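You operate a simulated robot arm through the tools that you are given. There is no shell and no other tool.

The job below is to be done with a simulated two-armed robot. You get a single attempt, and the scene is never put back.

## Task
Empty the two blue tins on the sorter shelf: dark beans into the blue tub, others into the sample tray.
Fine: look into each tin; the tins go back in their places; nothing spilt. Set down upright: blue ridge tin, blue coast tin.

Only the result counts: the job must be done as asked and must still hold three seconds after the hand-in. Knocking over, shifting, dropping, spilling or breaking anything else fails it.

## Robot
Two 7-joint arms with two-finger parallel grippers on one trunk that stands fixed in place. Base frame: the origin is at the foot of the trunk, x ahead of it, y to its left, z up; the work surface is at about z = 0.8. Readings come in m, degrees, newtons and seconds.
The left shoulder is at [0.03, 0.119, 1.06], the right one opposite. With the tool pointing down near the work surface each hand reaches from about 0.22 to 0.66 m from the base axis, measured 20 degrees to its own side. Payload 3.43 kg a hand.
The TCP of each hand is the grasp point between the finger pads, 0.03 m short of the fingertips. In the tool frame z runs along the fingers and y along their closing line. Largest opening 0.094 m; finger width 0.028, thickness 0.01; the body of the gripper, 0.05 by 0.096 m, starts 0.055 m behind the TCP.
Orientation is that of the tool frame in the base frame, as [roll, pitch, yaw] about the fixed x, y, z axes, in that order (R = Rz(yaw) Ry(pitch) Rx(roll)). With the fingers straight down and closing along the base's y, the tool's x points along the base's -x, its y along +y and its z along -z.

## Interface
- The arms move only by the tool jog_arm. It takes "left_motion", "right_motion" or both (then of equal length, played together; a hand with none holds still); each is a list of rows, each a list of 3 entries, a list of its own where there are three numbers: the shift along the tool's x, y, z in m, then the turn, a rotation vector about the tool's x, y, z in degrees, then the gripper command, from -1 (shut) to 1 (fully open), values between in proportion. In form: [[[dx, dy, dz], [ax, ay, az], hand], ...]. A call has 1 to 20 rows; each row shifts and turns the commanded pose from where the row before left it, along the tool's axes as they then stand. Rows are played at 5 a second. More than 0.05 m and 8.6 degrees between two rows, or a gripper value outside its range, and nothing of the call is played. Where a pose cannot be reached the arm comes as near as it can. A force on the tool above 40 N (or 10 N above the force at the start of the call, whichever is more), or a blocked arm, ends the call early, and 0.2 s more pass. Each finger travels about 0.072 m/s and halts on what it meets, pressing with about 34 N; the grip force reading is that of the motor and also rises with nothing between the fingers. The clock runs only during rows and for 0.2 s after the last one: add rows that do not move to give the fingers time. The reply holds the time, the measured pose of the TCP, the force on the tool along the base axes, the opening and the grip force, in the units named above and with some noise, with the torque about the TCP (base axes, N m) and any sound that the robot's microphone picked up, and new pictures: "show" is both (left out), scene, wrist or none (wrist: the cameras of the hands that moved).
- Cameras (640 x 400 px; columns grow to the right, rows downward): "scene" is now at [0.0318, -0.0185, 1.751]; the picture's right is [-0.29, -0.96, 0.00], its down [-0.84, 0.26, -0.47] and it looks along [0.45, -0.14, -0.88] (base axes); focal length 353 px, centre (320, 200). "left" rides on the left gripper at [0.076, -0.014, -0.102] in its tool frame; the picture's right is [0.18, 0.98, 0.00], its down [-0.75, 0.14, -0.64] and it looks along [-0.63, 0.12, 0.77] (tool axes); focal length 243 px, centre (320, 200). "right" rides on the right gripper at [0.076, 0.014, -0.103] in its tool frame; the picture's right is [-0.18, 0.98, 0.00], its down [-0.75, -0.14, -0.64] and it looks along [-0.63, -0.12, 0.77] (tool axes); focal length 243 px, centre (320, 200).
- slide_trunk(by): moves the trunk up (or, below 0, down) by that many m; the arms and the scene camera ride with it, the base frame stays. It gives what a move gives, with no picture.
- pan_tilt(pan, tilt): turns the head with the scene camera to pan (to the left, within 143 degrees either way) and tilt (down, from -29 to 69), counted from straight ahead of the robot. It gives what a move gives, and a new picture of the scene camera.
- locate(camera, pixels): for up to 12 pixels [column, row] of the newest picture of that camera ("zoom" is the newest enlarged one), the place [x, y, z] in the base frame of the surface seen there, good to about 0.003 m. No time passes.
- enlarge(camera, box): a new picture of the part [left, top, right, bottom] of that camera's present view, enlarged. No time passes.
- finish_job(): hands the job in; it is judged then, once.

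Open the grippers and draw the arms clear of the work before you hand the job in, unless the task says otherwise.

The tools are called after "Emit:" as a command line: name --argument value ..., lists and objects as JSON in quotes. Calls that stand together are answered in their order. jog_arm: Moves the arms, as the interface text tells. Its arguments: {"type":"object","properties":{"left_motion":{"type":"array"},"right_motion":{"type":"array"},"show":{"type":"string","enum":["both","scene","wrist","none"]}},"required":[]} The other tools are called the same way: slide_trunk (by) moves the trunk up or down; pan_tilt (pan, tilt) turns the head that bears the scene camera; locate (camera, pixels) gives the place of the surface under pixels of a picture; enlarge (camera, box) takes an enlarged picture of a part of a camera's view; finish_job () hands the job in.

At the start:

```text
t: 0.0
left_eef_pos: [0.4247, 0.0661, 1.3042]
left_orientation: [-180.0, -0.1, -179.9]
left_contact_force: [0.1, 0.0, 0.7]
left_moment: [-0.04, 0.01, -0.04]
left_gripper_width: 0.0941
left_finger_force: 0.0
right_eef_pos: [0.3753, -0.2627, 1.245]
right_orientation: [-180.0, -0.1, 179.9]
right_contact_force: [-0.1, 0.4, 0.5]
right_moment: [0.0, 0.01, 0.01]
right_gripper_width: 0.094
right_finger_force: 0.1
trunk travel left (down, up): [-0.325, 0.085]
head pan, tilt (commanded): [-17.0, 61.7]
```

scene: 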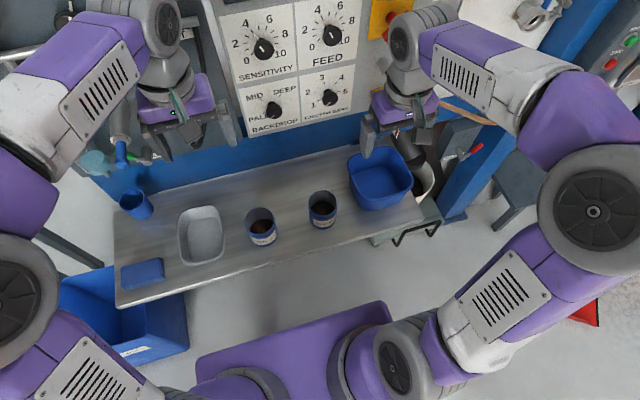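
right: 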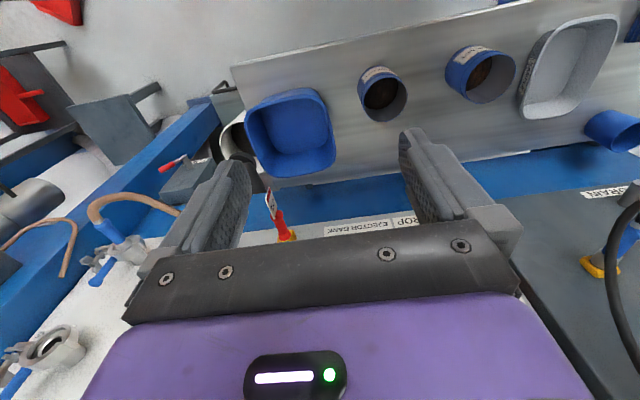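
left: 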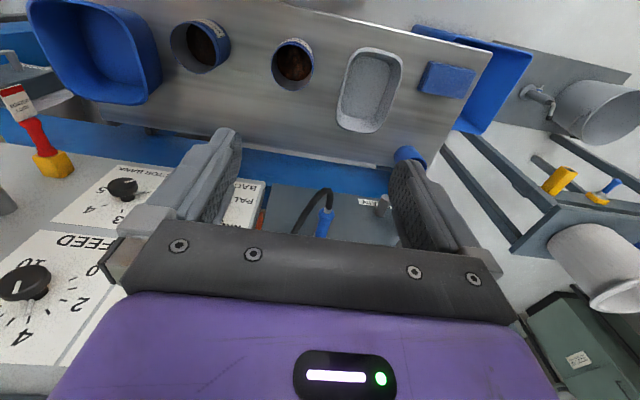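

The scene picture shows two blue tins at about (261,226) and (322,209), a blue tub at (380,178) and a grey tray at (201,235). I'll enlarge on the shelf to look into each tin.

Emit:
enlarge --camera "scene" --box '[220, 170, 360, 260]'

Emit:
enlarge --camera "left" --box '[150, 0, 350, 110]'

Emit:
enlarge --camera "right" --box '[340, 20, 540, 140]'

Emit:
locate --camera "scene" --pixels '[[261, 228], [322, 210], [201, 240], [380, 185], [246, 214], [274, 214], [260, 245], [308, 200], [336, 200], [322, 228], [290, 245], [140, 205]]'

```text
4.44 times, centred on (290, 215) of scene
```

zoom: 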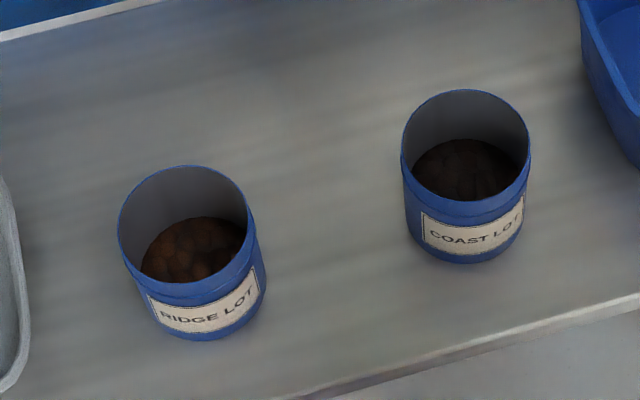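

```text
3.20 times, centred on (250, 55) of left
```

zoom: 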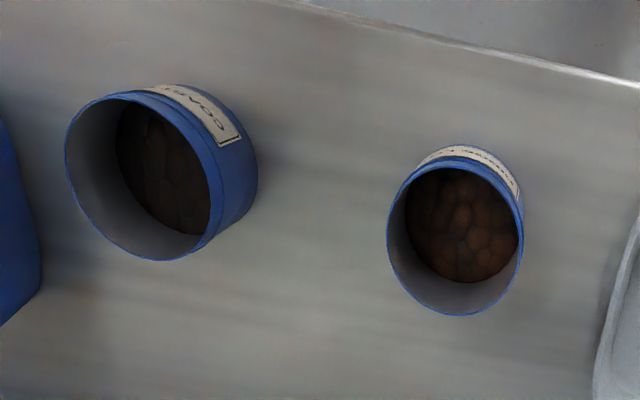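

```text
3.20 times, centred on (440, 80) of right
```

zoom: 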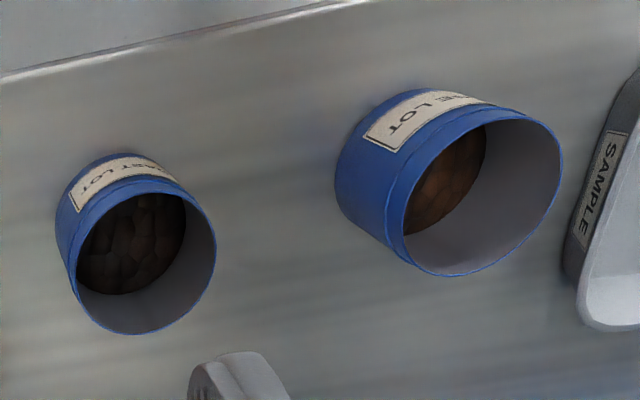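

```text
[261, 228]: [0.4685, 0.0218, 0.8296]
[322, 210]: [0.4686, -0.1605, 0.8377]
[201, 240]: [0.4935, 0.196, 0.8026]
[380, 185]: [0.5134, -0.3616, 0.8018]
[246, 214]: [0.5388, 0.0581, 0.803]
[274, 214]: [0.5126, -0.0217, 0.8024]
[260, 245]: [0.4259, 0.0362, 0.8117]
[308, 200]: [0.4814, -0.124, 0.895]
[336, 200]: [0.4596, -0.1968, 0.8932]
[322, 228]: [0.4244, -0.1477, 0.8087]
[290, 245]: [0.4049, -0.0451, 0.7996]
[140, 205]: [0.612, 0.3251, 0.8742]
```

The coast tin looks nearly black inside and the ridge tin is brown. I'll check the labels of the tub, tray and floor bin and take precise geometry of the tins.

Emit:
enlarge --camera "scene" --box '[50, 170, 230, 370]'

Emit:
enlarge --camera "right" --box '[200, 60, 380, 200]'

Emit:
enlarge --camera "scene" --box '[300, 120, 480, 250]'

Emit:
enlarge --camera "left" --box '[0, 0, 240, 150]'

Emit:
enlarge --camera "left" --box '[320, 20, 560, 190]'

```text
2.00 times, centred on (140, 270) of scene
```

zoom: 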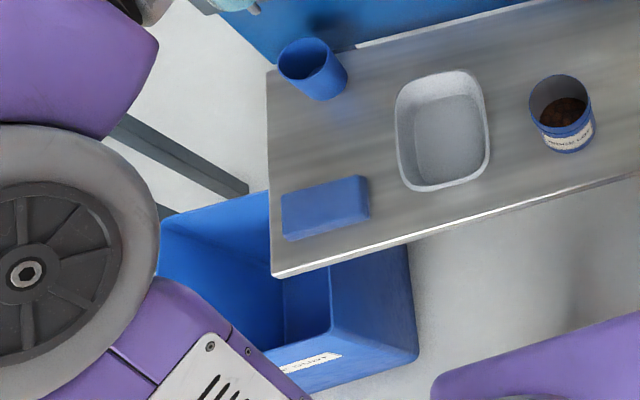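

```text
2.86 times, centred on (290, 130) of right
```

zoom: 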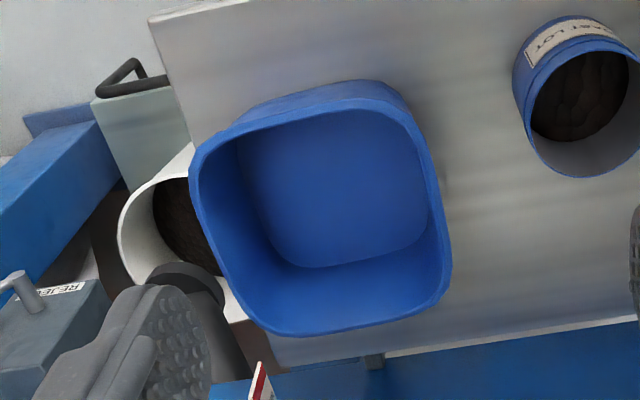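

```text
3.08 times, centred on (390, 185) of scene
```

zoom: 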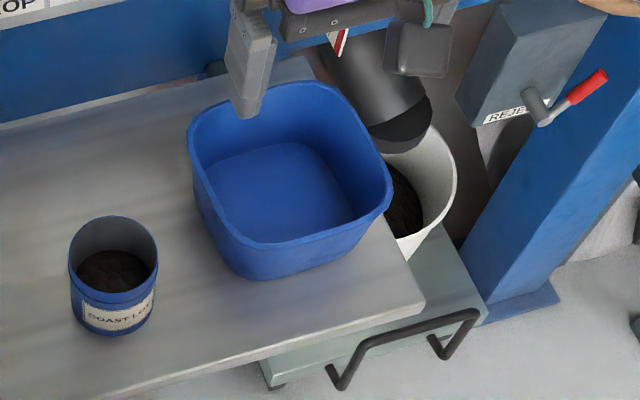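

```text
2.67 times, centred on (120, 75) of left
```

zoom: 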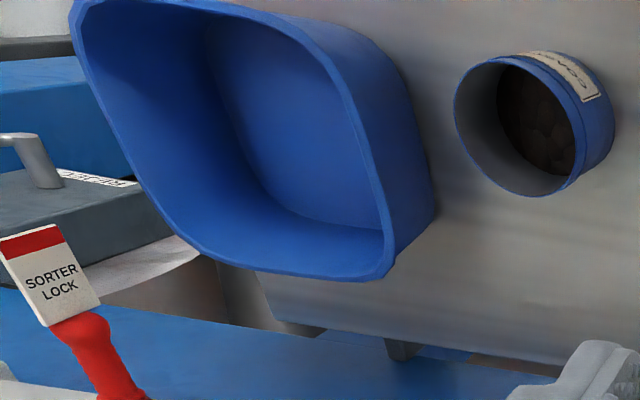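

```text
2.35 times, centred on (440, 105) of left
```

zoom: 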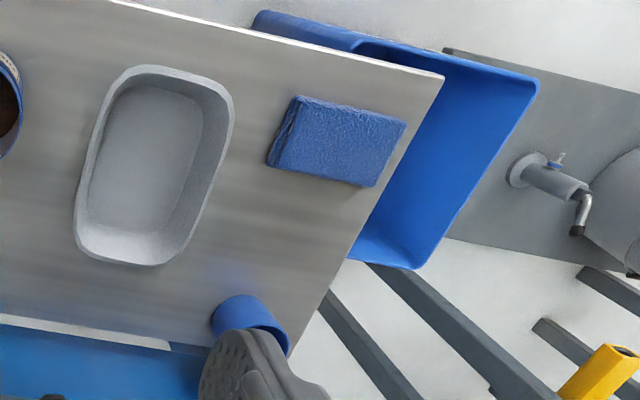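

Next I need precise geometry of each tin. I'll enlarge the ridge tin at (261,227) in the scene view.

Emit:
enlarge --camera "scene" --box '[236, 200, 284, 250]'

```text
8.00 times, centred on (260, 225) of scene
```

zoom: 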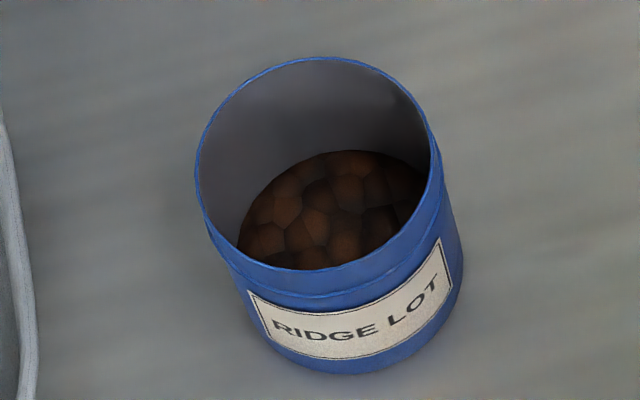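

The ridge tin's rim spans (197,175)–(432,140) in the zoom; I'll locate rim points and bean surface.

Emit:
locate --camera "zoom" --pixels '[[200, 175], [437, 160], [310, 59], [325, 267], [405, 95], [235, 95], [245, 245], [410, 225], [320, 210], [350, 370], [270, 350], [455, 285]]'

Emit:
enlarge --camera "scene" --box '[298, 184, 346, 234]'

```text
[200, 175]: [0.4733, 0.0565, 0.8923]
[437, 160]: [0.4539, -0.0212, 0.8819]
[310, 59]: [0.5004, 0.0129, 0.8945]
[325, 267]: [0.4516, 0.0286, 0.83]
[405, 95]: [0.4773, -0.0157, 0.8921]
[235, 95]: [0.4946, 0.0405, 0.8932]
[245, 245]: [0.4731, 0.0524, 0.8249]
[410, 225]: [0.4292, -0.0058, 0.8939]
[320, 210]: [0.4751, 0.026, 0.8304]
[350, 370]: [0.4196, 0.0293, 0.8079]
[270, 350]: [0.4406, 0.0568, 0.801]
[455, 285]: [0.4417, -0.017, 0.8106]
```

```text
8.00 times, centred on (322, 209) of scene
```

zoom: 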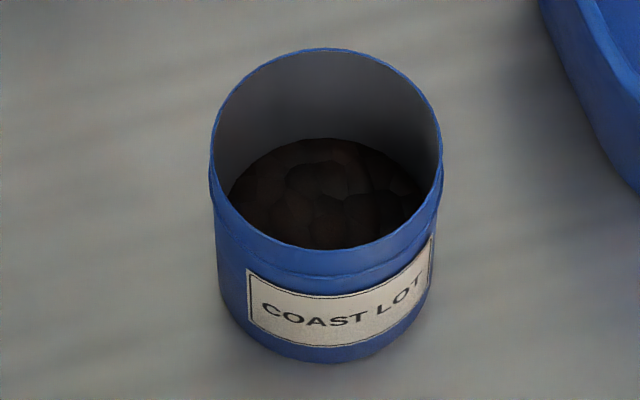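

Emit:
locate --camera "zoom" --pixels '[[213, 155], [439, 155], [325, 50], [340, 249], [405, 82], [245, 82], [238, 215], [420, 210], [320, 200], [320, 360], [235, 315], [425, 310]]'

Emit:
enlarge --camera "scene" --box '[160, 190, 240, 280]'

```text
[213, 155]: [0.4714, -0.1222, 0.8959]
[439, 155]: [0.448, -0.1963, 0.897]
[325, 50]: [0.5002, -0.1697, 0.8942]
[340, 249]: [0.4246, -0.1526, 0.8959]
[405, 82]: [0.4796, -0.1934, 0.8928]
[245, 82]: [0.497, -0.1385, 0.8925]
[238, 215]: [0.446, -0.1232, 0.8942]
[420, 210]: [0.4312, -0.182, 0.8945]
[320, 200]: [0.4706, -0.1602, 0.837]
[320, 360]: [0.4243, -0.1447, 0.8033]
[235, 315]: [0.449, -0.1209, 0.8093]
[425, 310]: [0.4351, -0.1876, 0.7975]
```

```text
4.44 times, centred on (200, 235) of scene
```

zoom: 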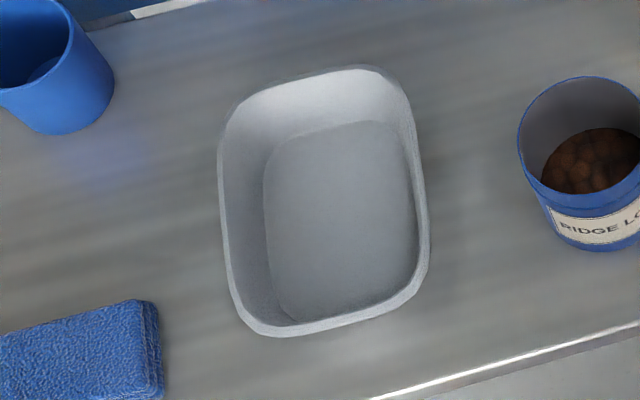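

Now the tray rim and floor from this zoom.

Emit:
locate --camera "zoom" --pixels '[[240, 110], [330, 72], [400, 80], [412, 160], [425, 265], [370, 305], [265, 328], [225, 250], [222, 160], [345, 220], [300, 160], [390, 270]]'

Emit:
enlarge --camera "scene" --box '[335, 135, 425, 225]'

```text
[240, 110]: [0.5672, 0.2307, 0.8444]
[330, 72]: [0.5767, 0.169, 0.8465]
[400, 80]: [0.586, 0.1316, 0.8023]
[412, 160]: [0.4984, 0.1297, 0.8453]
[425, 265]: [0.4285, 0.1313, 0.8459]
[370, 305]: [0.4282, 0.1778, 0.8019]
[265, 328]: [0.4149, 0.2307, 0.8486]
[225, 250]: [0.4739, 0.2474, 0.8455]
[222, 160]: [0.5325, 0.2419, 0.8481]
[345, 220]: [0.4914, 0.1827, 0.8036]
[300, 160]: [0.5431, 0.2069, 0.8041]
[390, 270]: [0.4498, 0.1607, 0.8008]
```

```text
4.44 times, centred on (380, 180) of scene
```

zoom: 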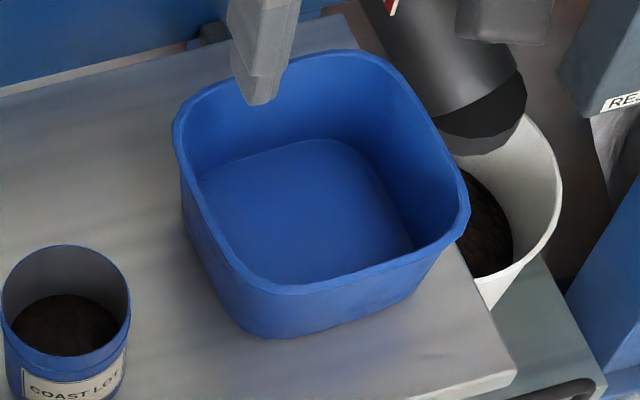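

Emit:
locate --camera "zoom" --pixels '[[178, 125], [220, 75], [340, 53], [400, 75], [435, 125], [467, 205], [455, 238], [380, 270], [270, 288], [215, 235], [310, 200], [380, 235]]'

Emit:
pan_tilt --pan -17 --tilt 45

```text
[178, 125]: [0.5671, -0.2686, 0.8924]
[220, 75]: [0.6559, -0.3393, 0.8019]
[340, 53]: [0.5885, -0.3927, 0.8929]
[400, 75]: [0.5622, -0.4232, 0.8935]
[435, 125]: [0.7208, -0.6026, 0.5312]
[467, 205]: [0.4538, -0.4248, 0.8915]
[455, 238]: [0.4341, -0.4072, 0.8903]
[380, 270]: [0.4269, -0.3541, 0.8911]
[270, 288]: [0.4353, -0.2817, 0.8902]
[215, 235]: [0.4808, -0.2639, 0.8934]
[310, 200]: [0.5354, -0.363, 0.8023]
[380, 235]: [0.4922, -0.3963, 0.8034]
```

```text
t: 0.8
left_eef_pos: [0.4235, 0.0657, 1.303]
left_orientation: [-180.0, -0.1, 180.0]
left_contact_force: [1.2, 0.5, -0.5]
left_moment: [0.0, 0.04, 0.01]
left_gripper_width: 0.0938
left_finger_force: 0.1
right_eef_pos: [0.375, -0.2622, 1.2455]
right_orientation: [-179.9, -0.1, -179.9]
right_contact_force: [0.1, 0.9, 0.3]
right_moment: [0.01, -0.01, -0.01]
right_gripper_width: 0.0937
right_finger_force: 0.2
trunk travel left (down, up): [-0.325, 0.085]
head pan, tilt (commanded): [-17.0, 45.0]
```

scene: 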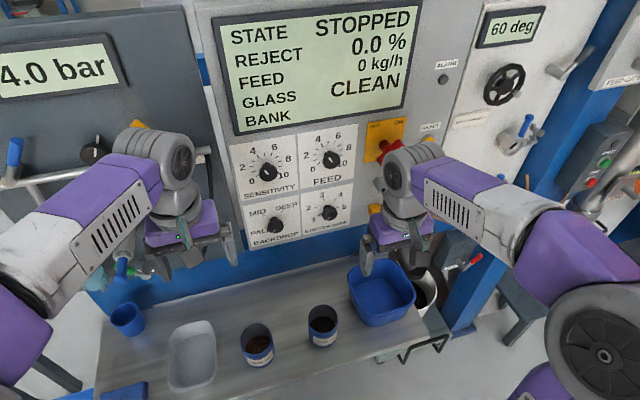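

The sorter shows STOPPED; the tub (rim z≈0.892, centre ≈(0.508,-0.345)) and the tray (rim z≈0.846, centre ≈(0.498,0.188)) are measured. I'll turn the head back down and check distances to the panel behind the shelf.

Emit:
pan_tilt --pan -8 --tilt 58

```text
t: 1.5
left_eef_pos: [0.424, 0.0665, 1.3029]
left_orientation: [-179.9, 0.0, 180.0]
left_contact_force: [0.0, 0.8, -0.3]
left_moment: [-0.02, -0.01, 0.03]
left_gripper_width: 0.0938
left_finger_force: 0.1
right_eef_pos: [0.3748, -0.2626, 1.2456]
right_orientation: [180.0, 0.0, -180.0]
right_contact_force: [1.3, -0.2, 0.1]
right_moment: [-0.03, -0.02, 0.0]
right_gripper_width: 0.0939
right_finger_force: 0.0
trunk travel left (down, up): [-0.325, 0.085]
head pan, tilt (commanded): [-8.0, 58.0]
```

scene: 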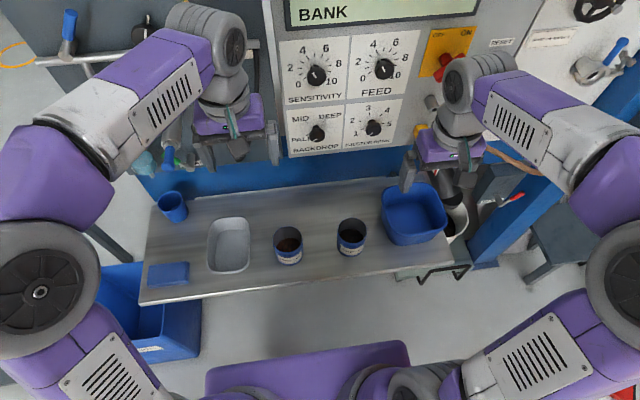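

The panel stands behind the shelf; I'll locate the panel, the blue wall, the shelf edges and the nearby obstacles.

Emit:
locate --camera "scene" --pixels '[[317, 133], [380, 70], [300, 180], [280, 215], [360, 183], [240, 290], [340, 274], [420, 268], [175, 205], [168, 275], [450, 190], [150, 300]]'

```text
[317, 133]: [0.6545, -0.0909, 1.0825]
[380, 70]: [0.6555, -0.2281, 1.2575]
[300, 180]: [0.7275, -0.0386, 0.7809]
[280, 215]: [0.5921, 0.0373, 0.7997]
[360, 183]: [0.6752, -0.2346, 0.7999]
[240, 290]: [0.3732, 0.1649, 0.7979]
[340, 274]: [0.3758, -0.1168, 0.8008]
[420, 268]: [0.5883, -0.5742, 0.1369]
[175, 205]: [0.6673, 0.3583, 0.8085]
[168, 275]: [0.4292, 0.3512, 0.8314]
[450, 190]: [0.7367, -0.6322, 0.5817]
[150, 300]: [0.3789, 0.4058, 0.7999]
```

Panel face is at x≈0.655, shelf front edge at x≈0.375. I'll lower the left hand in free air to z≈1.10 and pitch it 50° toward horizontal as a dry run of the grasp posture.

Emit:
jog_arm --left_motion '[[[0, 0, 0.05], [0, 0, 0], 1], [[0, 0, 0.05], [0, 0, 0], 1], [[0, 0, 0.05], [0, 0, 0], 1], [[0, 0, 0.05], [0, 0, 0], 1], [[0, 0, 0], [0, -8.33, 0], 1], [[0, 0, 0], [0, -8.33, 0], 1], [[0, 0, 0], [0, -8.33, 0], 1], [[0, 0, 0], [0, -8.33, 0], 1], [[0, 0, 0], [0, -8.33, 0], 1], [[0, 0, 0], [0, -8.35, 0], 1], [[0, 0, 0], [0, 0, 0], 1]]'

```text
t: 3.9
left_eef_pos: [0.4246, 0.0669, 1.1031]
left_orientation: [179.9, 50.0, 179.9]
left_contact_force: [0.2, 0.0, -0.3]
left_moment: [0.01, 0.02, -0.04]
left_gripper_width: 0.094
left_finger_force: 0.0
right_eef_pos: [0.3743, -0.2637, 1.2443]
right_orientation: [-180.0, 0.0, -180.0]
right_contact_force: [-0.5, 0.6, 0.4]
right_moment: [0.01, 0.01, -0.02]
right_gripper_width: 0.0939
right_finger_force: 0.0
trunk travel left (down, up): [-0.325, 0.085]
head pan, tilt (commanded): [-8.0, 58.0]
```

scene: 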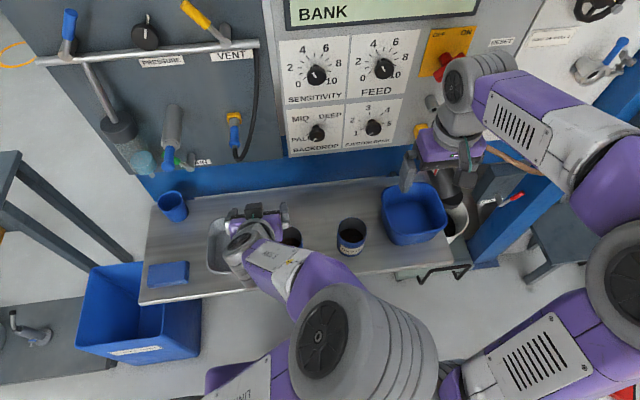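
left: 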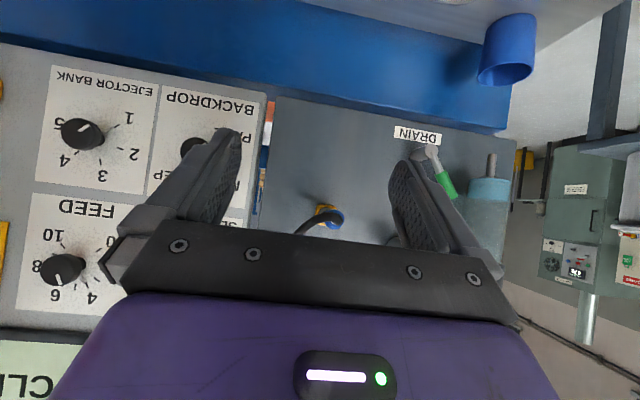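

The left hand reached the pitched pose cleanly at (0.425,0.067,1.103). I'll continue the dry run in the air: pitch to 25° below horizontal, shift above the tray side and roll about the base x axis to see whether the pour roll is reachable.

Emit:
jog_arm --left_motion '[[[0, 0, 0], [0, -7.5, 0], 1], [[0, 0, 0], [0, -7.5, 0], 1], [[0.0052, 0.0243, 0.0282], [0, 0, 0], 1], [[0.0052, 0.0243, 0.0282], [0, 0, 0], 1], [[0.0052, 0.0243, 0.0282], [0, 0, 0], 1], [[0, 0, 0], [3.434, 0, -7.364], 1], [[0, 0, 0], [3.434, 0, -7.364], 1], [[0, 0, 0], [3.434, 0, -7.364], 1], [[0, 0, 0], [3.434, 0, -7.364], 1], [[0, 0, 0], [3.434, 0, -7.364], 1], [[0, 0, 0], [3.434, 0, -7.364], 1], [[0, 0, 0], [3.434, 0, -7.364], 1], [[0, 0, 0], [3.434, 0, -7.364], 1], [[0, 0, 0], [3.434, 0, -7.364], 1], [[0, 0, 0], [3.434, 0, -7.364], 1], [[0, 0, 0], [3.434, 0, -7.364], 1], [[0, 0, 0], [3.434, 0, -7.364], 1], [[0, 0, 0], [0, 0, 0], 1]]'

```text
t: 7.7
left_eef_pos: [0.505, 0.1341, 1.0524]
left_orientation: [-86.8, -6.8, -115.2]
left_contact_force: [-0.5, -0.4, -0.2]
left_moment: [0.01, 0.0, -0.02]
left_gripper_width: 0.0942
left_finger_force: 0.1
left hand out of reach, approached as far as the arm can: row 2
right_eef_pos: [0.3741, -0.2635, 1.2453]
right_orientation: [180.0, 0.0, 180.0]
right_contact_force: [0.5, -0.4, 0.0]
right_moment: [-0.01, 0.0, -0.02]
right_gripper_width: 0.094
right_finger_force: 0.0
trunk travel left (down, up): [-0.325, 0.085]
head pan, tilt (commanded): [-8.0, 58.0]
```

scene: 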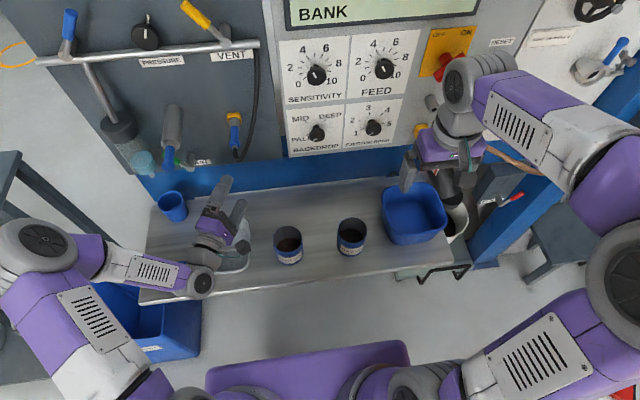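
left: 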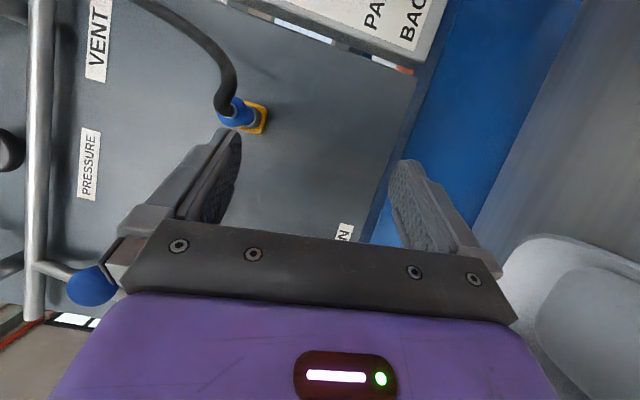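

The roll to about 97° is reached at (0.505,0.134,1.052) with the elbow out to the left and nothing touched. I'll continue the roll to ~138° in the air to check it is reachable.

Emit:
jog_arm --left_motion '[[[0, 0, 0], [3.434, 0, -7.364], 1], [[0, 0, 0], [3.434, 0, -7.364], 1], [[0, 0, 0], [3.434, 0, -7.364], 1], [[0, 0, 0], [3.434, 0, -7.364], 1], [[0, 0, 0], [3.434, 0, -7.364], 1], [[0, 0, 0], [0, 0, 0], 1]]'

```text
t: 9.1
left_eef_pos: [0.5054, 0.1335, 1.0514]
left_orientation: [-64.8, -42.5, -125.1]
left_contact_force: [0.1, 0.7, 0.5]
left_moment: [0.01, 0.0, -0.02]
left_gripper_width: 0.0942
left_finger_force: 0.1
right_eef_pos: [0.3747, -0.2619, 1.2442]
right_orientation: [-180.0, 0.0, -179.9]
right_contact_force: [-0.2, -0.3, -0.4]
right_moment: [0.03, 0.02, 0.0]
right_gripper_width: 0.0943
right_finger_force: 0.1
trunk travel left (down, up): [-0.325, 0.085]
head pan, tilt (commanded): [-8.0, 58.0]
```

scene: 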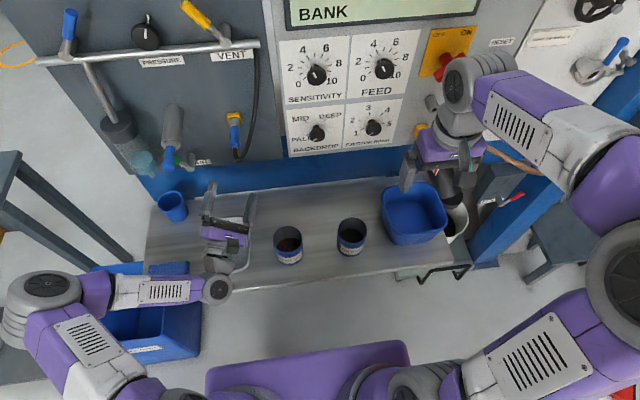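
left: 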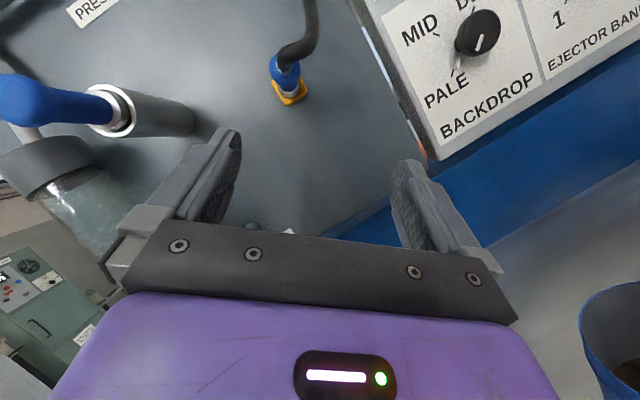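

The 138° pour roll is reachable at this height. I'll check how high the wrist and forearm sit so that the lower pour pose stays clear of shelf, sponge and bin.

Emit:
locate --camera "scene" --pixels '[[218, 290], [165, 291], [120, 290], [50, 285], [225, 250], [225, 232], [90, 345], [212, 266]]'

```text
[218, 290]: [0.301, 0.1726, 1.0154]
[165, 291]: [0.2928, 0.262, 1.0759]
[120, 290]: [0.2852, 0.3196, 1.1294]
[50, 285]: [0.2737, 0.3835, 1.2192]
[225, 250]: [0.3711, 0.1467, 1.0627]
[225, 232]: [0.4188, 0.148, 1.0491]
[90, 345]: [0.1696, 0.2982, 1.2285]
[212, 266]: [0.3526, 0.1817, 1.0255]
```

Clear geometry for the wrist. Now, with nothing in the way of tins at (288,240) and (350,235), I'll take a closer enlarged look at both to judge bean colour.

Emit:
enlarge --camera "scene" --box '[276, 228, 302, 252]'

Emit:
enlarge --camera "scene" --box '[338, 218, 364, 242]'

Emit:
enlarge --camera "right" --box '[350, 30, 530, 130]'

```text
16.00 times, centred on (289, 240) of scene
```

zoom: 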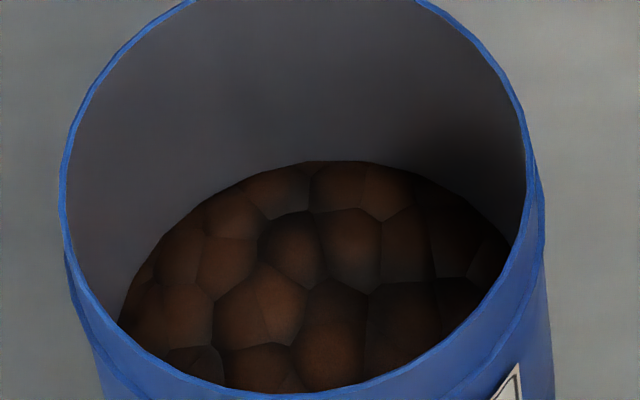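

```text
16.00 times, centred on (351, 230) of scene
```

zoom: 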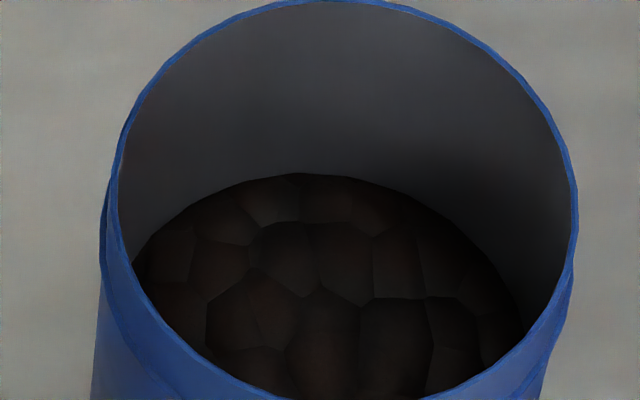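

```text
3.56 times, centred on (440, 80) of right
```

zoom: 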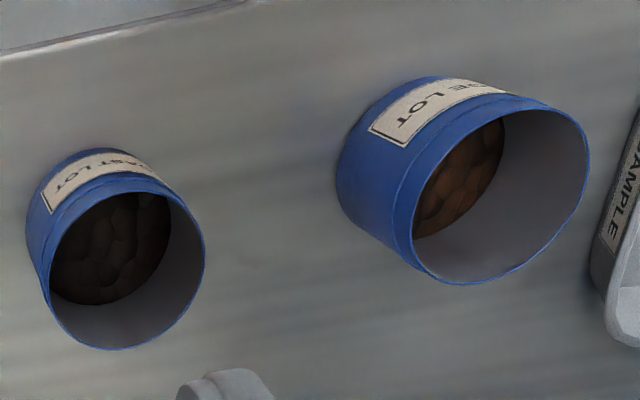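

Coast beans are nearly black (like those in the reject bucket); ridge beans are clearly lighter brown. So coast → tub, ridge → tray. I'll unroll the left hand in the air.

Emit:
jog_arm --left_motion '[[[0, 0, 0], [-3.434, 0, 7.364], 1], [[0, 0, 0], [-3.434, 0, 7.364], 1], [[0, 0, 0], [-3.434, 0, 7.364], 1], [[0, 0, 0], [-3.434, 0, 7.364], 1], [[0, 0, 0], [-3.434, 0, 7.364], 1], [[0, 0, 0], [-3.434, 0, 7.364], 1], [[0, 0, 0], [-3.434, 0, 7.364], 1], [[0, 0, 0], [-3.434, 0, 7.364], 1], [[0, 0, 0], [-3.434, 0, 7.364], 1], [[0, 0, 0], [-3.434, 0, 7.364], 1], [[0, 0, 0], [-3.434, 0, 7.364], 1], [[0, 0, 0], [-3.434, 0, 7.364], 1], [[0, 0, 0], [-3.434, 0, 7.364], 1], [[0, 0, 0], [-3.434, 0, 7.364], 1], [[0, 0, 0], [-3.434, 0, 7.364], 1], [[0, 0, 0], [-3.434, 0, 7.364], 1], [[0, 0, 0], [-3.434, 0, 7.364], 1], [[0, 0, 0], [0, 0, 0], 1]]'

Emit:
slide_trunk --by 0.08

```text
t: 12.9
left_eef_pos: [0.5017, 0.1355, 1.0535]
left_orientation: [179.8, 65.0, 179.9]
left_contact_force: [0.1, 0.4, -0.5]
left_moment: [-0.02, -0.03, -0.03]
left_gripper_width: 0.0939
left_finger_force: 0.1
right_eef_pos: [0.3739, -0.2624, 1.2452]
right_orientation: [180.0, 0.0, 180.0]
right_contact_force: [-0.5, 0.1, -0.4]
right_moment: [0.0, 0.01, 0.0]
right_gripper_width: 0.0941
right_finger_force: 0.1
trunk travel left (down, up): [-0.325, 0.085]
head pan, tilt (commanded): [-8.0, 58.0]
```

scene: 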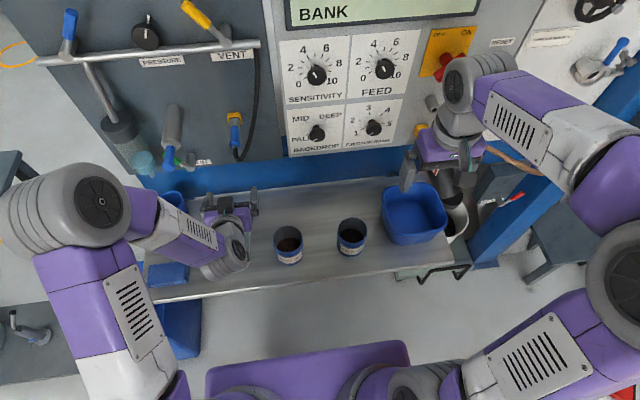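
left: 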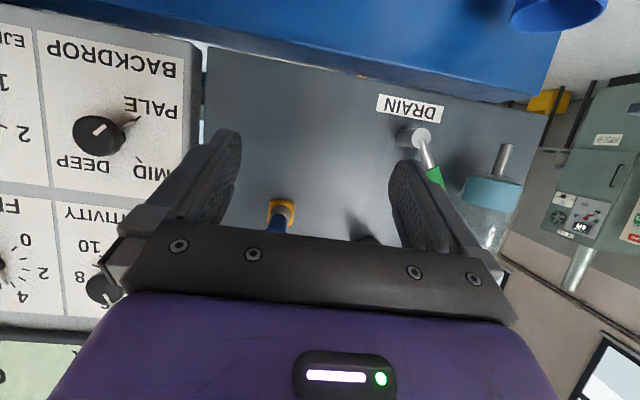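

```text
t: 14.1
left_eef_pos: [0.5044, 0.1349, 1.132]
left_orientation: [179.9, 65.1, -180.0]
left_contact_force: [-0.9, 0.2, -0.2]
left_moment: [0.03, 0.02, 0.05]
left_gripper_width: 0.094
left_finger_force: 0.0
right_eef_pos: [0.3737, -0.263, 1.324]
right_orientation: [-180.0, 0.0, 180.0]
right_contact_force: [-0.5, -0.7, -0.1]
right_moment: [0.01, -0.01, -0.02]
right_gripper_width: 0.0941
right_finger_force: 0.0
trunk travel left (down, up): [-0.405, 0.005]
head pan, tilt (commanded): [-8.0, 58.0]
```

The elbow is now out and up to the left, trunk raised. I'll move the left hand to above the ridge tin, (0.453, 0.0195, 1.0), keeping the fingers 25° below horizontal.

Emit:
jog_arm --left_motion '[[[0.0282, -0.0231, 0.0019], [0, 0, 0], 1], [[0.0282, -0.0231, 0.0019], [0, 0, 0], 1], [[0.0282, -0.0231, 0.0019], [0, 0, 0], 1], [[0.0282, -0.0231, 0.0019], [0, 0, 0], 1], [[0.0282, -0.0231, 0.0019], [0, 0, 0], 1], [[0, 0, 0], [0, 0, 0], 1]]'

```text
t: 15.5
left_eef_pos: [0.4538, 0.0187, 0.9996]
left_orientation: [-179.9, 64.9, -179.9]
left_contact_force: [-0.2, -0.3, 0.3]
left_moment: [-0.03, 0.0, 0.0]
left_gripper_width: 0.0941
left_finger_force: 0.0
right_eef_pos: [0.3745, -0.262, 1.3248]
right_orientation: [180.0, 0.0, -179.9]
right_contact_force: [-0.6, 0.3, 0.1]
right_moment: [0.0, 0.01, 0.03]
right_gripper_width: 0.0939
right_finger_force: 0.1
trunk travel left (down, up): [-0.405, 0.005]
head pan, tilt (commanded): [-8.0, 58.0]
```

scene: 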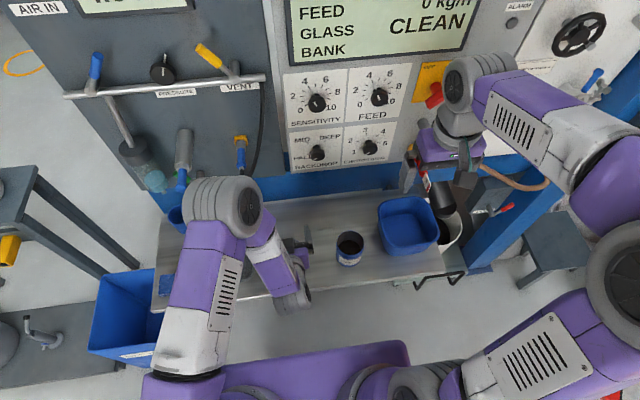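
left: 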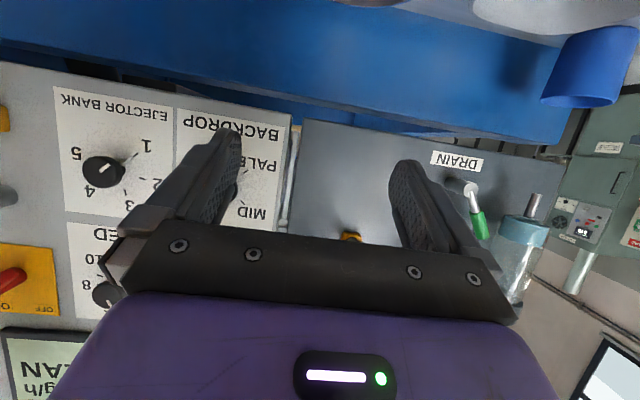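

The left hand is above the ridge tin at (0.4538,0.0187,1.000). I'll check alignment through the right wrist camera and the scene zoom before descending.

Emit:
enlarge --camera "right" --box '[380, 0, 600, 140]'

Emit:
enlarge --camera "scene" --box '[240, 210, 380, 310]'

```text
2.86 times, centred on (490, 70) of right
```

zoom: 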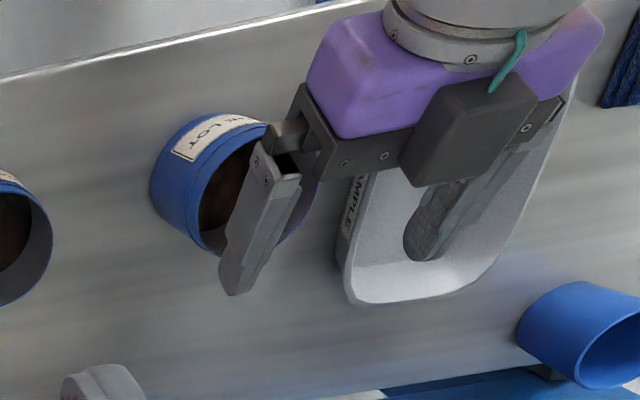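

```text
4.00 times, centred on (310, 260) of scene
```

zoom: 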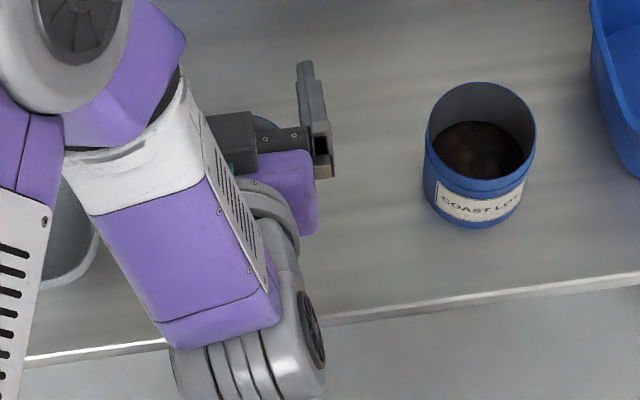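

A dark box sits on the upper (tool -x) side of the gripper; I'll locate it and the finger relative to the tin, to know its clearance in the pour roll.

Emit:
enlarge --camera "right" --box '[380, 0, 600, 140]'

Emit:
locate --camera "zoom" --pixels '[[445, 100], [530, 80], [490, 180], [410, 160], [470, 130], [520, 140], [340, 130], [400, 60], [250, 200], [232, 285], [215, 190], [270, 140]]'

```text
2.86 times, centred on (490, 70) of right
```

zoom: 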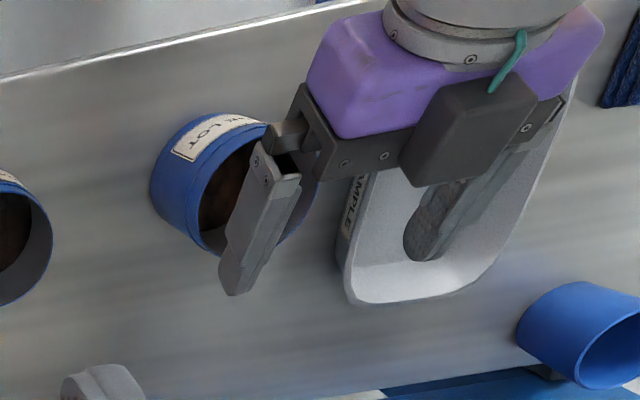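

```text
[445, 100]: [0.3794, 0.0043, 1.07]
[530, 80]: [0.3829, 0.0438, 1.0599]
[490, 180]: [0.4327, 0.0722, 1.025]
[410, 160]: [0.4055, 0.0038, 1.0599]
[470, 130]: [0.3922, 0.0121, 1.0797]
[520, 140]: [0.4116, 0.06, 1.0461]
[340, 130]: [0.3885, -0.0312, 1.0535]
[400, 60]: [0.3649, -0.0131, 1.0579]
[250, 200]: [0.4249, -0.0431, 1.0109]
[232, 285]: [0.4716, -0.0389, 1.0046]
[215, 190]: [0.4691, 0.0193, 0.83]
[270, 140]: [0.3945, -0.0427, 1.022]
```

Box top is ~0.05 m off the tool axis, so a pour pose with TCP z≈0.95 clears the tray rim (0.846). Finger–tin side clearance is about 8 mm each side. I'll descend first to z≈0.93.

Emit:
jog_arm --left_motion '[[[0.0159, 0.0003, 0.0074], [0, 0, 0], 1], [[0.0159, 0.0003, 0.0074], [0, 0, 0], 1], [[0.0159, 0, 0.0074], [0, 0, 0], 1], [[0.0159, 0, 0.0074], [0, 0, 0], 1], [[0, 0, 0], [0, 0, 0], 1]]'

Emit:
enlarge --camera "right" --box '[400, 0, 560, 100]'

```text
t: 16.7
left_eef_pos: [0.4537, 0.0199, 0.9301]
left_orientation: [-180.0, 65.0, 180.0]
left_contact_force: [-0.6, -0.3, -0.6]
left_moment: [0.01, 0.01, 0.02]
left_gripper_width: 0.094
left_finger_force: 0.0
right_eef_pos: [0.3749, -0.2633, 1.3254]
right_orientation: [180.0, 0.0, -180.0]
right_contact_force: [0.2, 0.1, 0.3]
right_moment: [-0.03, 0.0, 0.0]
right_gripper_width: 0.0938
right_finger_force: 0.0
trunk travel left (down, up): [-0.405, 0.005]
head pan, tilt (commanded): [-8.0, 58.0]
```

scene: 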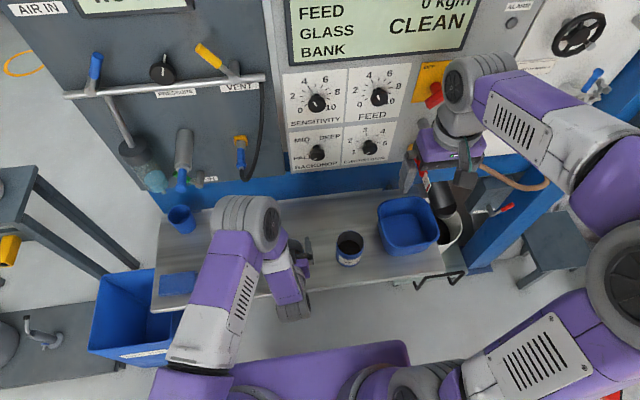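
left: 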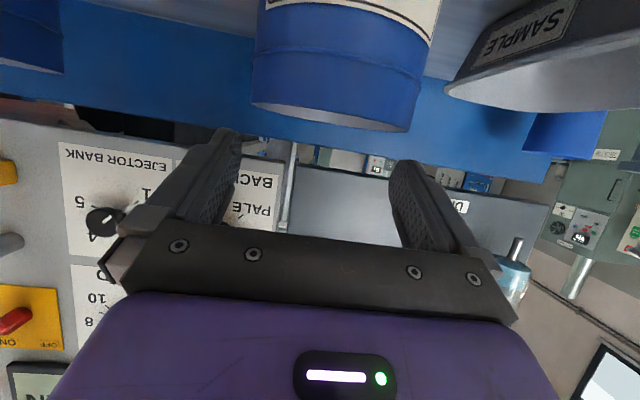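

```text
4.00 times, centred on (480, 50) of right
```

zoom: 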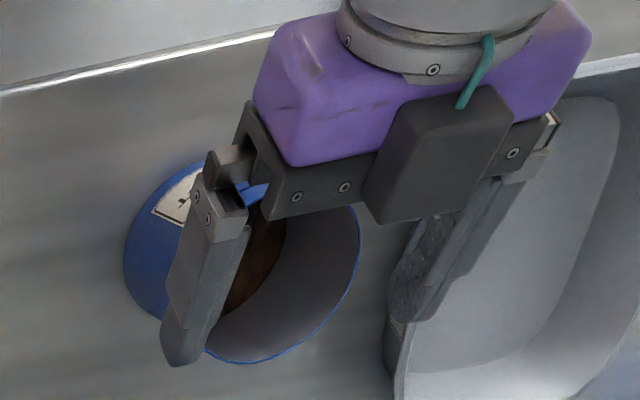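

In the left wrist picture the ridge tin sits between the fingers at (255–435, 0–130). I'll locate the tin's edges from this view to refine its centre.

Emit:
locate --camera "left" --pixels '[[262, 60], [330, 60], [415, 70], [256, 100], [330, 118], [408, 125], [345, 90], [300, 112], [375, 124], [238, 160], [395, 190], [410, 170]]'

```text
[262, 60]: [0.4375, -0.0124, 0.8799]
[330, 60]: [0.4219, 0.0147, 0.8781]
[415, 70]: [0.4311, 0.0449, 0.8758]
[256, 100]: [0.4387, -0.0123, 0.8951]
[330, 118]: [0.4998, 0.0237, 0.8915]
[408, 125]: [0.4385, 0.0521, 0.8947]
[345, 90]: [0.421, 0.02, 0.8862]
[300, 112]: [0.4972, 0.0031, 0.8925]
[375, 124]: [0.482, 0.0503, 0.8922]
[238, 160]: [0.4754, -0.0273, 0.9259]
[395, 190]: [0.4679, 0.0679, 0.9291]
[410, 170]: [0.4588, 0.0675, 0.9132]
```

Fit gives the ridge tin's centre at (0.4605, 0.020), radius 0.039; the finger mid-line is at y≈0.020, so it's centred. I'll descend to z≈0.855 with a 3 mm retreat, then stop to check before closing.

Emit:
jog_arm --left_motion '[[[0.01386, 0, 0.0058], [0, 0, 0], 1], [[0.01386, 0, 0.0058], [0, 0, 0], 1], [[0.01386, 0, 0.0058], [0, 0, 0], 1], [[0.01386, 0, 0.0058], [0, 0, 0], 1], [[0.01386, 0, 0.0058], [0, 0, 0], 1], [[0, 0, 0], [0, 0, 0], 1]]'

Emit:
enlarge --camera "right" --box '[400, 0, 560, 100]'

```text
t: 18.1
left_eef_pos: [0.4511, 0.0188, 0.8545]
left_orientation: [179.9, 64.9, 179.9]
left_contact_force: [-0.2, -0.7, 0.4]
left_moment: [0.0, 0.0, 0.0]
left_gripper_width: 0.0938
left_finger_force: 0.0
right_eef_pos: [0.3734, -0.2623, 1.3249]
right_orientation: [179.9, -0.1, 180.0]
right_contact_force: [0.3, 0.0, 0.2]
right_moment: [0.0, 0.02, -0.01]
right_gripper_width: 0.0939
right_finger_force: 0.0
trunk travel left (down, up): [-0.405, 0.005]
head pan, tilt (commanded): [-8.0, 58.0]
```

scene: 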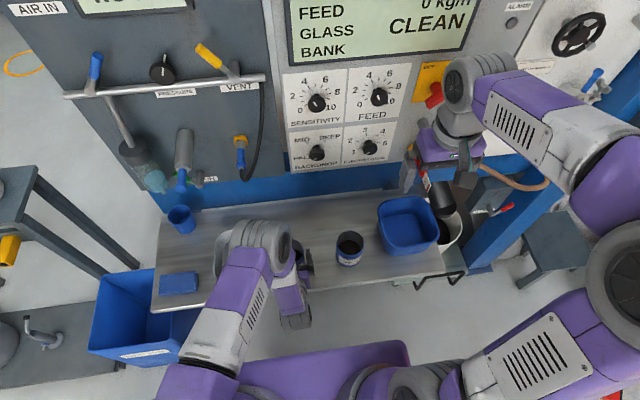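
left: 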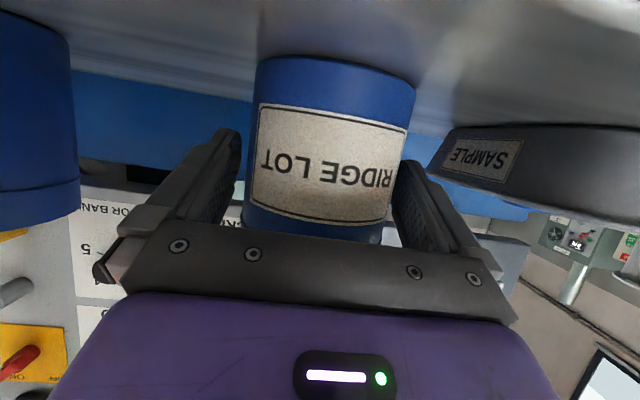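

```text
4.00 times, centred on (480, 50) of right
```

zoom: 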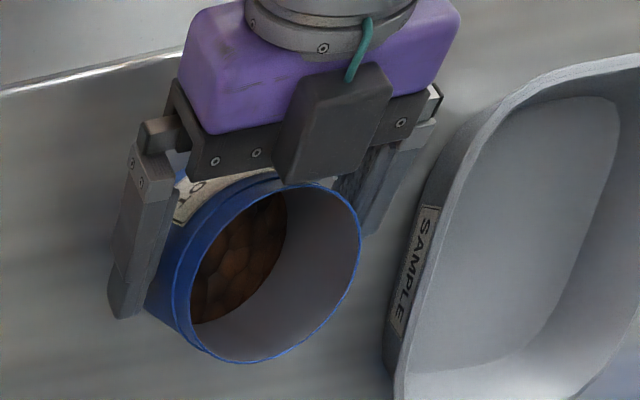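

The fingers straddle the ridge tin evenly with no contact force. I'll close the gripper on it.

Emit:
jog_arm --left_motion '[[[0, 0, 0], [0, 0, 0], 0.75], [[0, 0, 0], [0, 0, 0], -1], [[0, 0, 0], [0, 0, 0], -1], [[0, 0, 0], [0, 0, 0], -1], [[0, 0, 0], [0, 0, 0], -1]]' --show "wrist"

Emit:
enlarge --camera "right" --box '[400, 0, 560, 100]'

```text
t: 19.3
left_eef_pos: [0.4501, 0.0184, 0.8541]
left_orientation: [180.0, 64.9, -180.0]
left_contact_force: [0.2, 0.8, -0.5]
left_moment: [-0.04, 0.04, -0.01]
left_gripper_width: 0.081
left_finger_force: 34.1
right_eef_pos: [0.3752, -0.262, 1.3247]
right_orientation: [179.9, -0.1, 179.9]
right_contact_force: [-1.1, -1.1, 0.1]
right_moment: [-0.01, 0.08, 0.02]
right_gripper_width: 0.094
right_finger_force: 0.1
trunk travel left (down, up): [-0.405, 0.005]
head pan, tilt (commanded): [-8.0, 58.0]
```

left: 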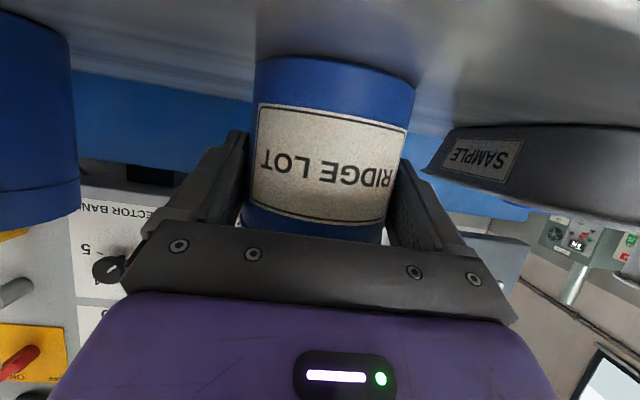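

```text
4.00 times, centred on (480, 50) of right
```

zoom: 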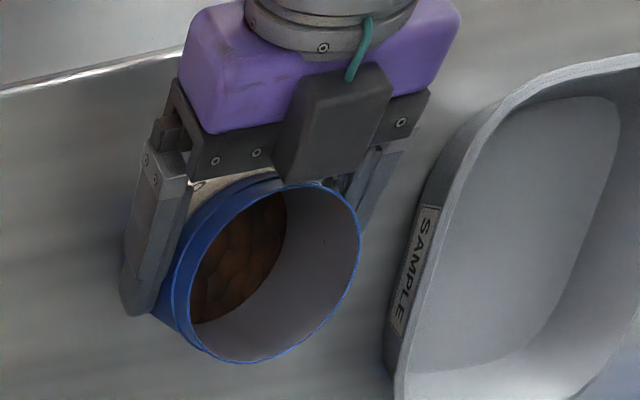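

Gripped at width 0.081 with 34 N, tin not shifted. I'll lift it straight up by 0.12 m slowly.

Emit:
jog_arm --left_motion '[[[-0.00906, 0, -0.00423], [0, 0, 0], -1], [[-0.01813, 0, -0.00845], [0, 0, 0], -1], [[-0.01813, 0, -0.00845], [0, 0, 0], -1], [[-0.01813, 0, -0.00845], [0, 0, 0], -1], [[-0.01813, 0, -0.00845], [0, 0, 0], -1], [[-0.01813, 0, -0.00845], [0, 0, 0], -1], [[-0.00906, 0, -0.00423], [0, 0, 0], -1], [[0, 0, 0], [0, 0, 0], -1]]'

Emit:
enlarge --camera "right" --box '[380, 0, 600, 140]'

```text
t: 21.1
left_eef_pos: [0.4499, 0.0215, 0.9758]
left_orientation: [-180.0, 65.0, 179.9]
left_contact_force: [-0.7, -0.7, -0.7]
left_moment: [0.03, 0.01, -0.01]
left_gripper_width: 0.0811
left_finger_force: 34.3
right_eef_pos: [0.3744, -0.2613, 1.325]
right_orientation: [-179.9, 0.0, -180.0]
right_contact_force: [0.0, 0.0, 0.3]
right_moment: [0.02, 0.03, 0.02]
right_gripper_width: 0.094
right_finger_force: 0.2
trunk travel left (down, up): [-0.405, 0.005]
head pan, tilt (commanded): [-8.0, 58.0]
```

scene: 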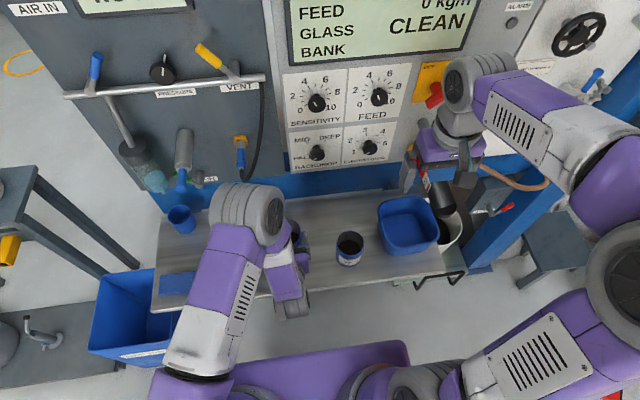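
left: 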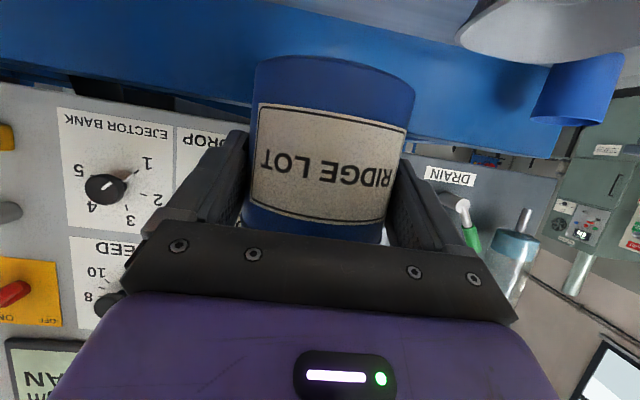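

```text
2.86 times, centred on (490, 70) of right
```

zoom: 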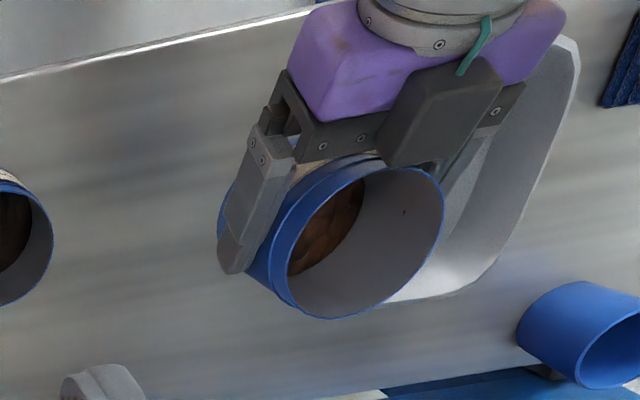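

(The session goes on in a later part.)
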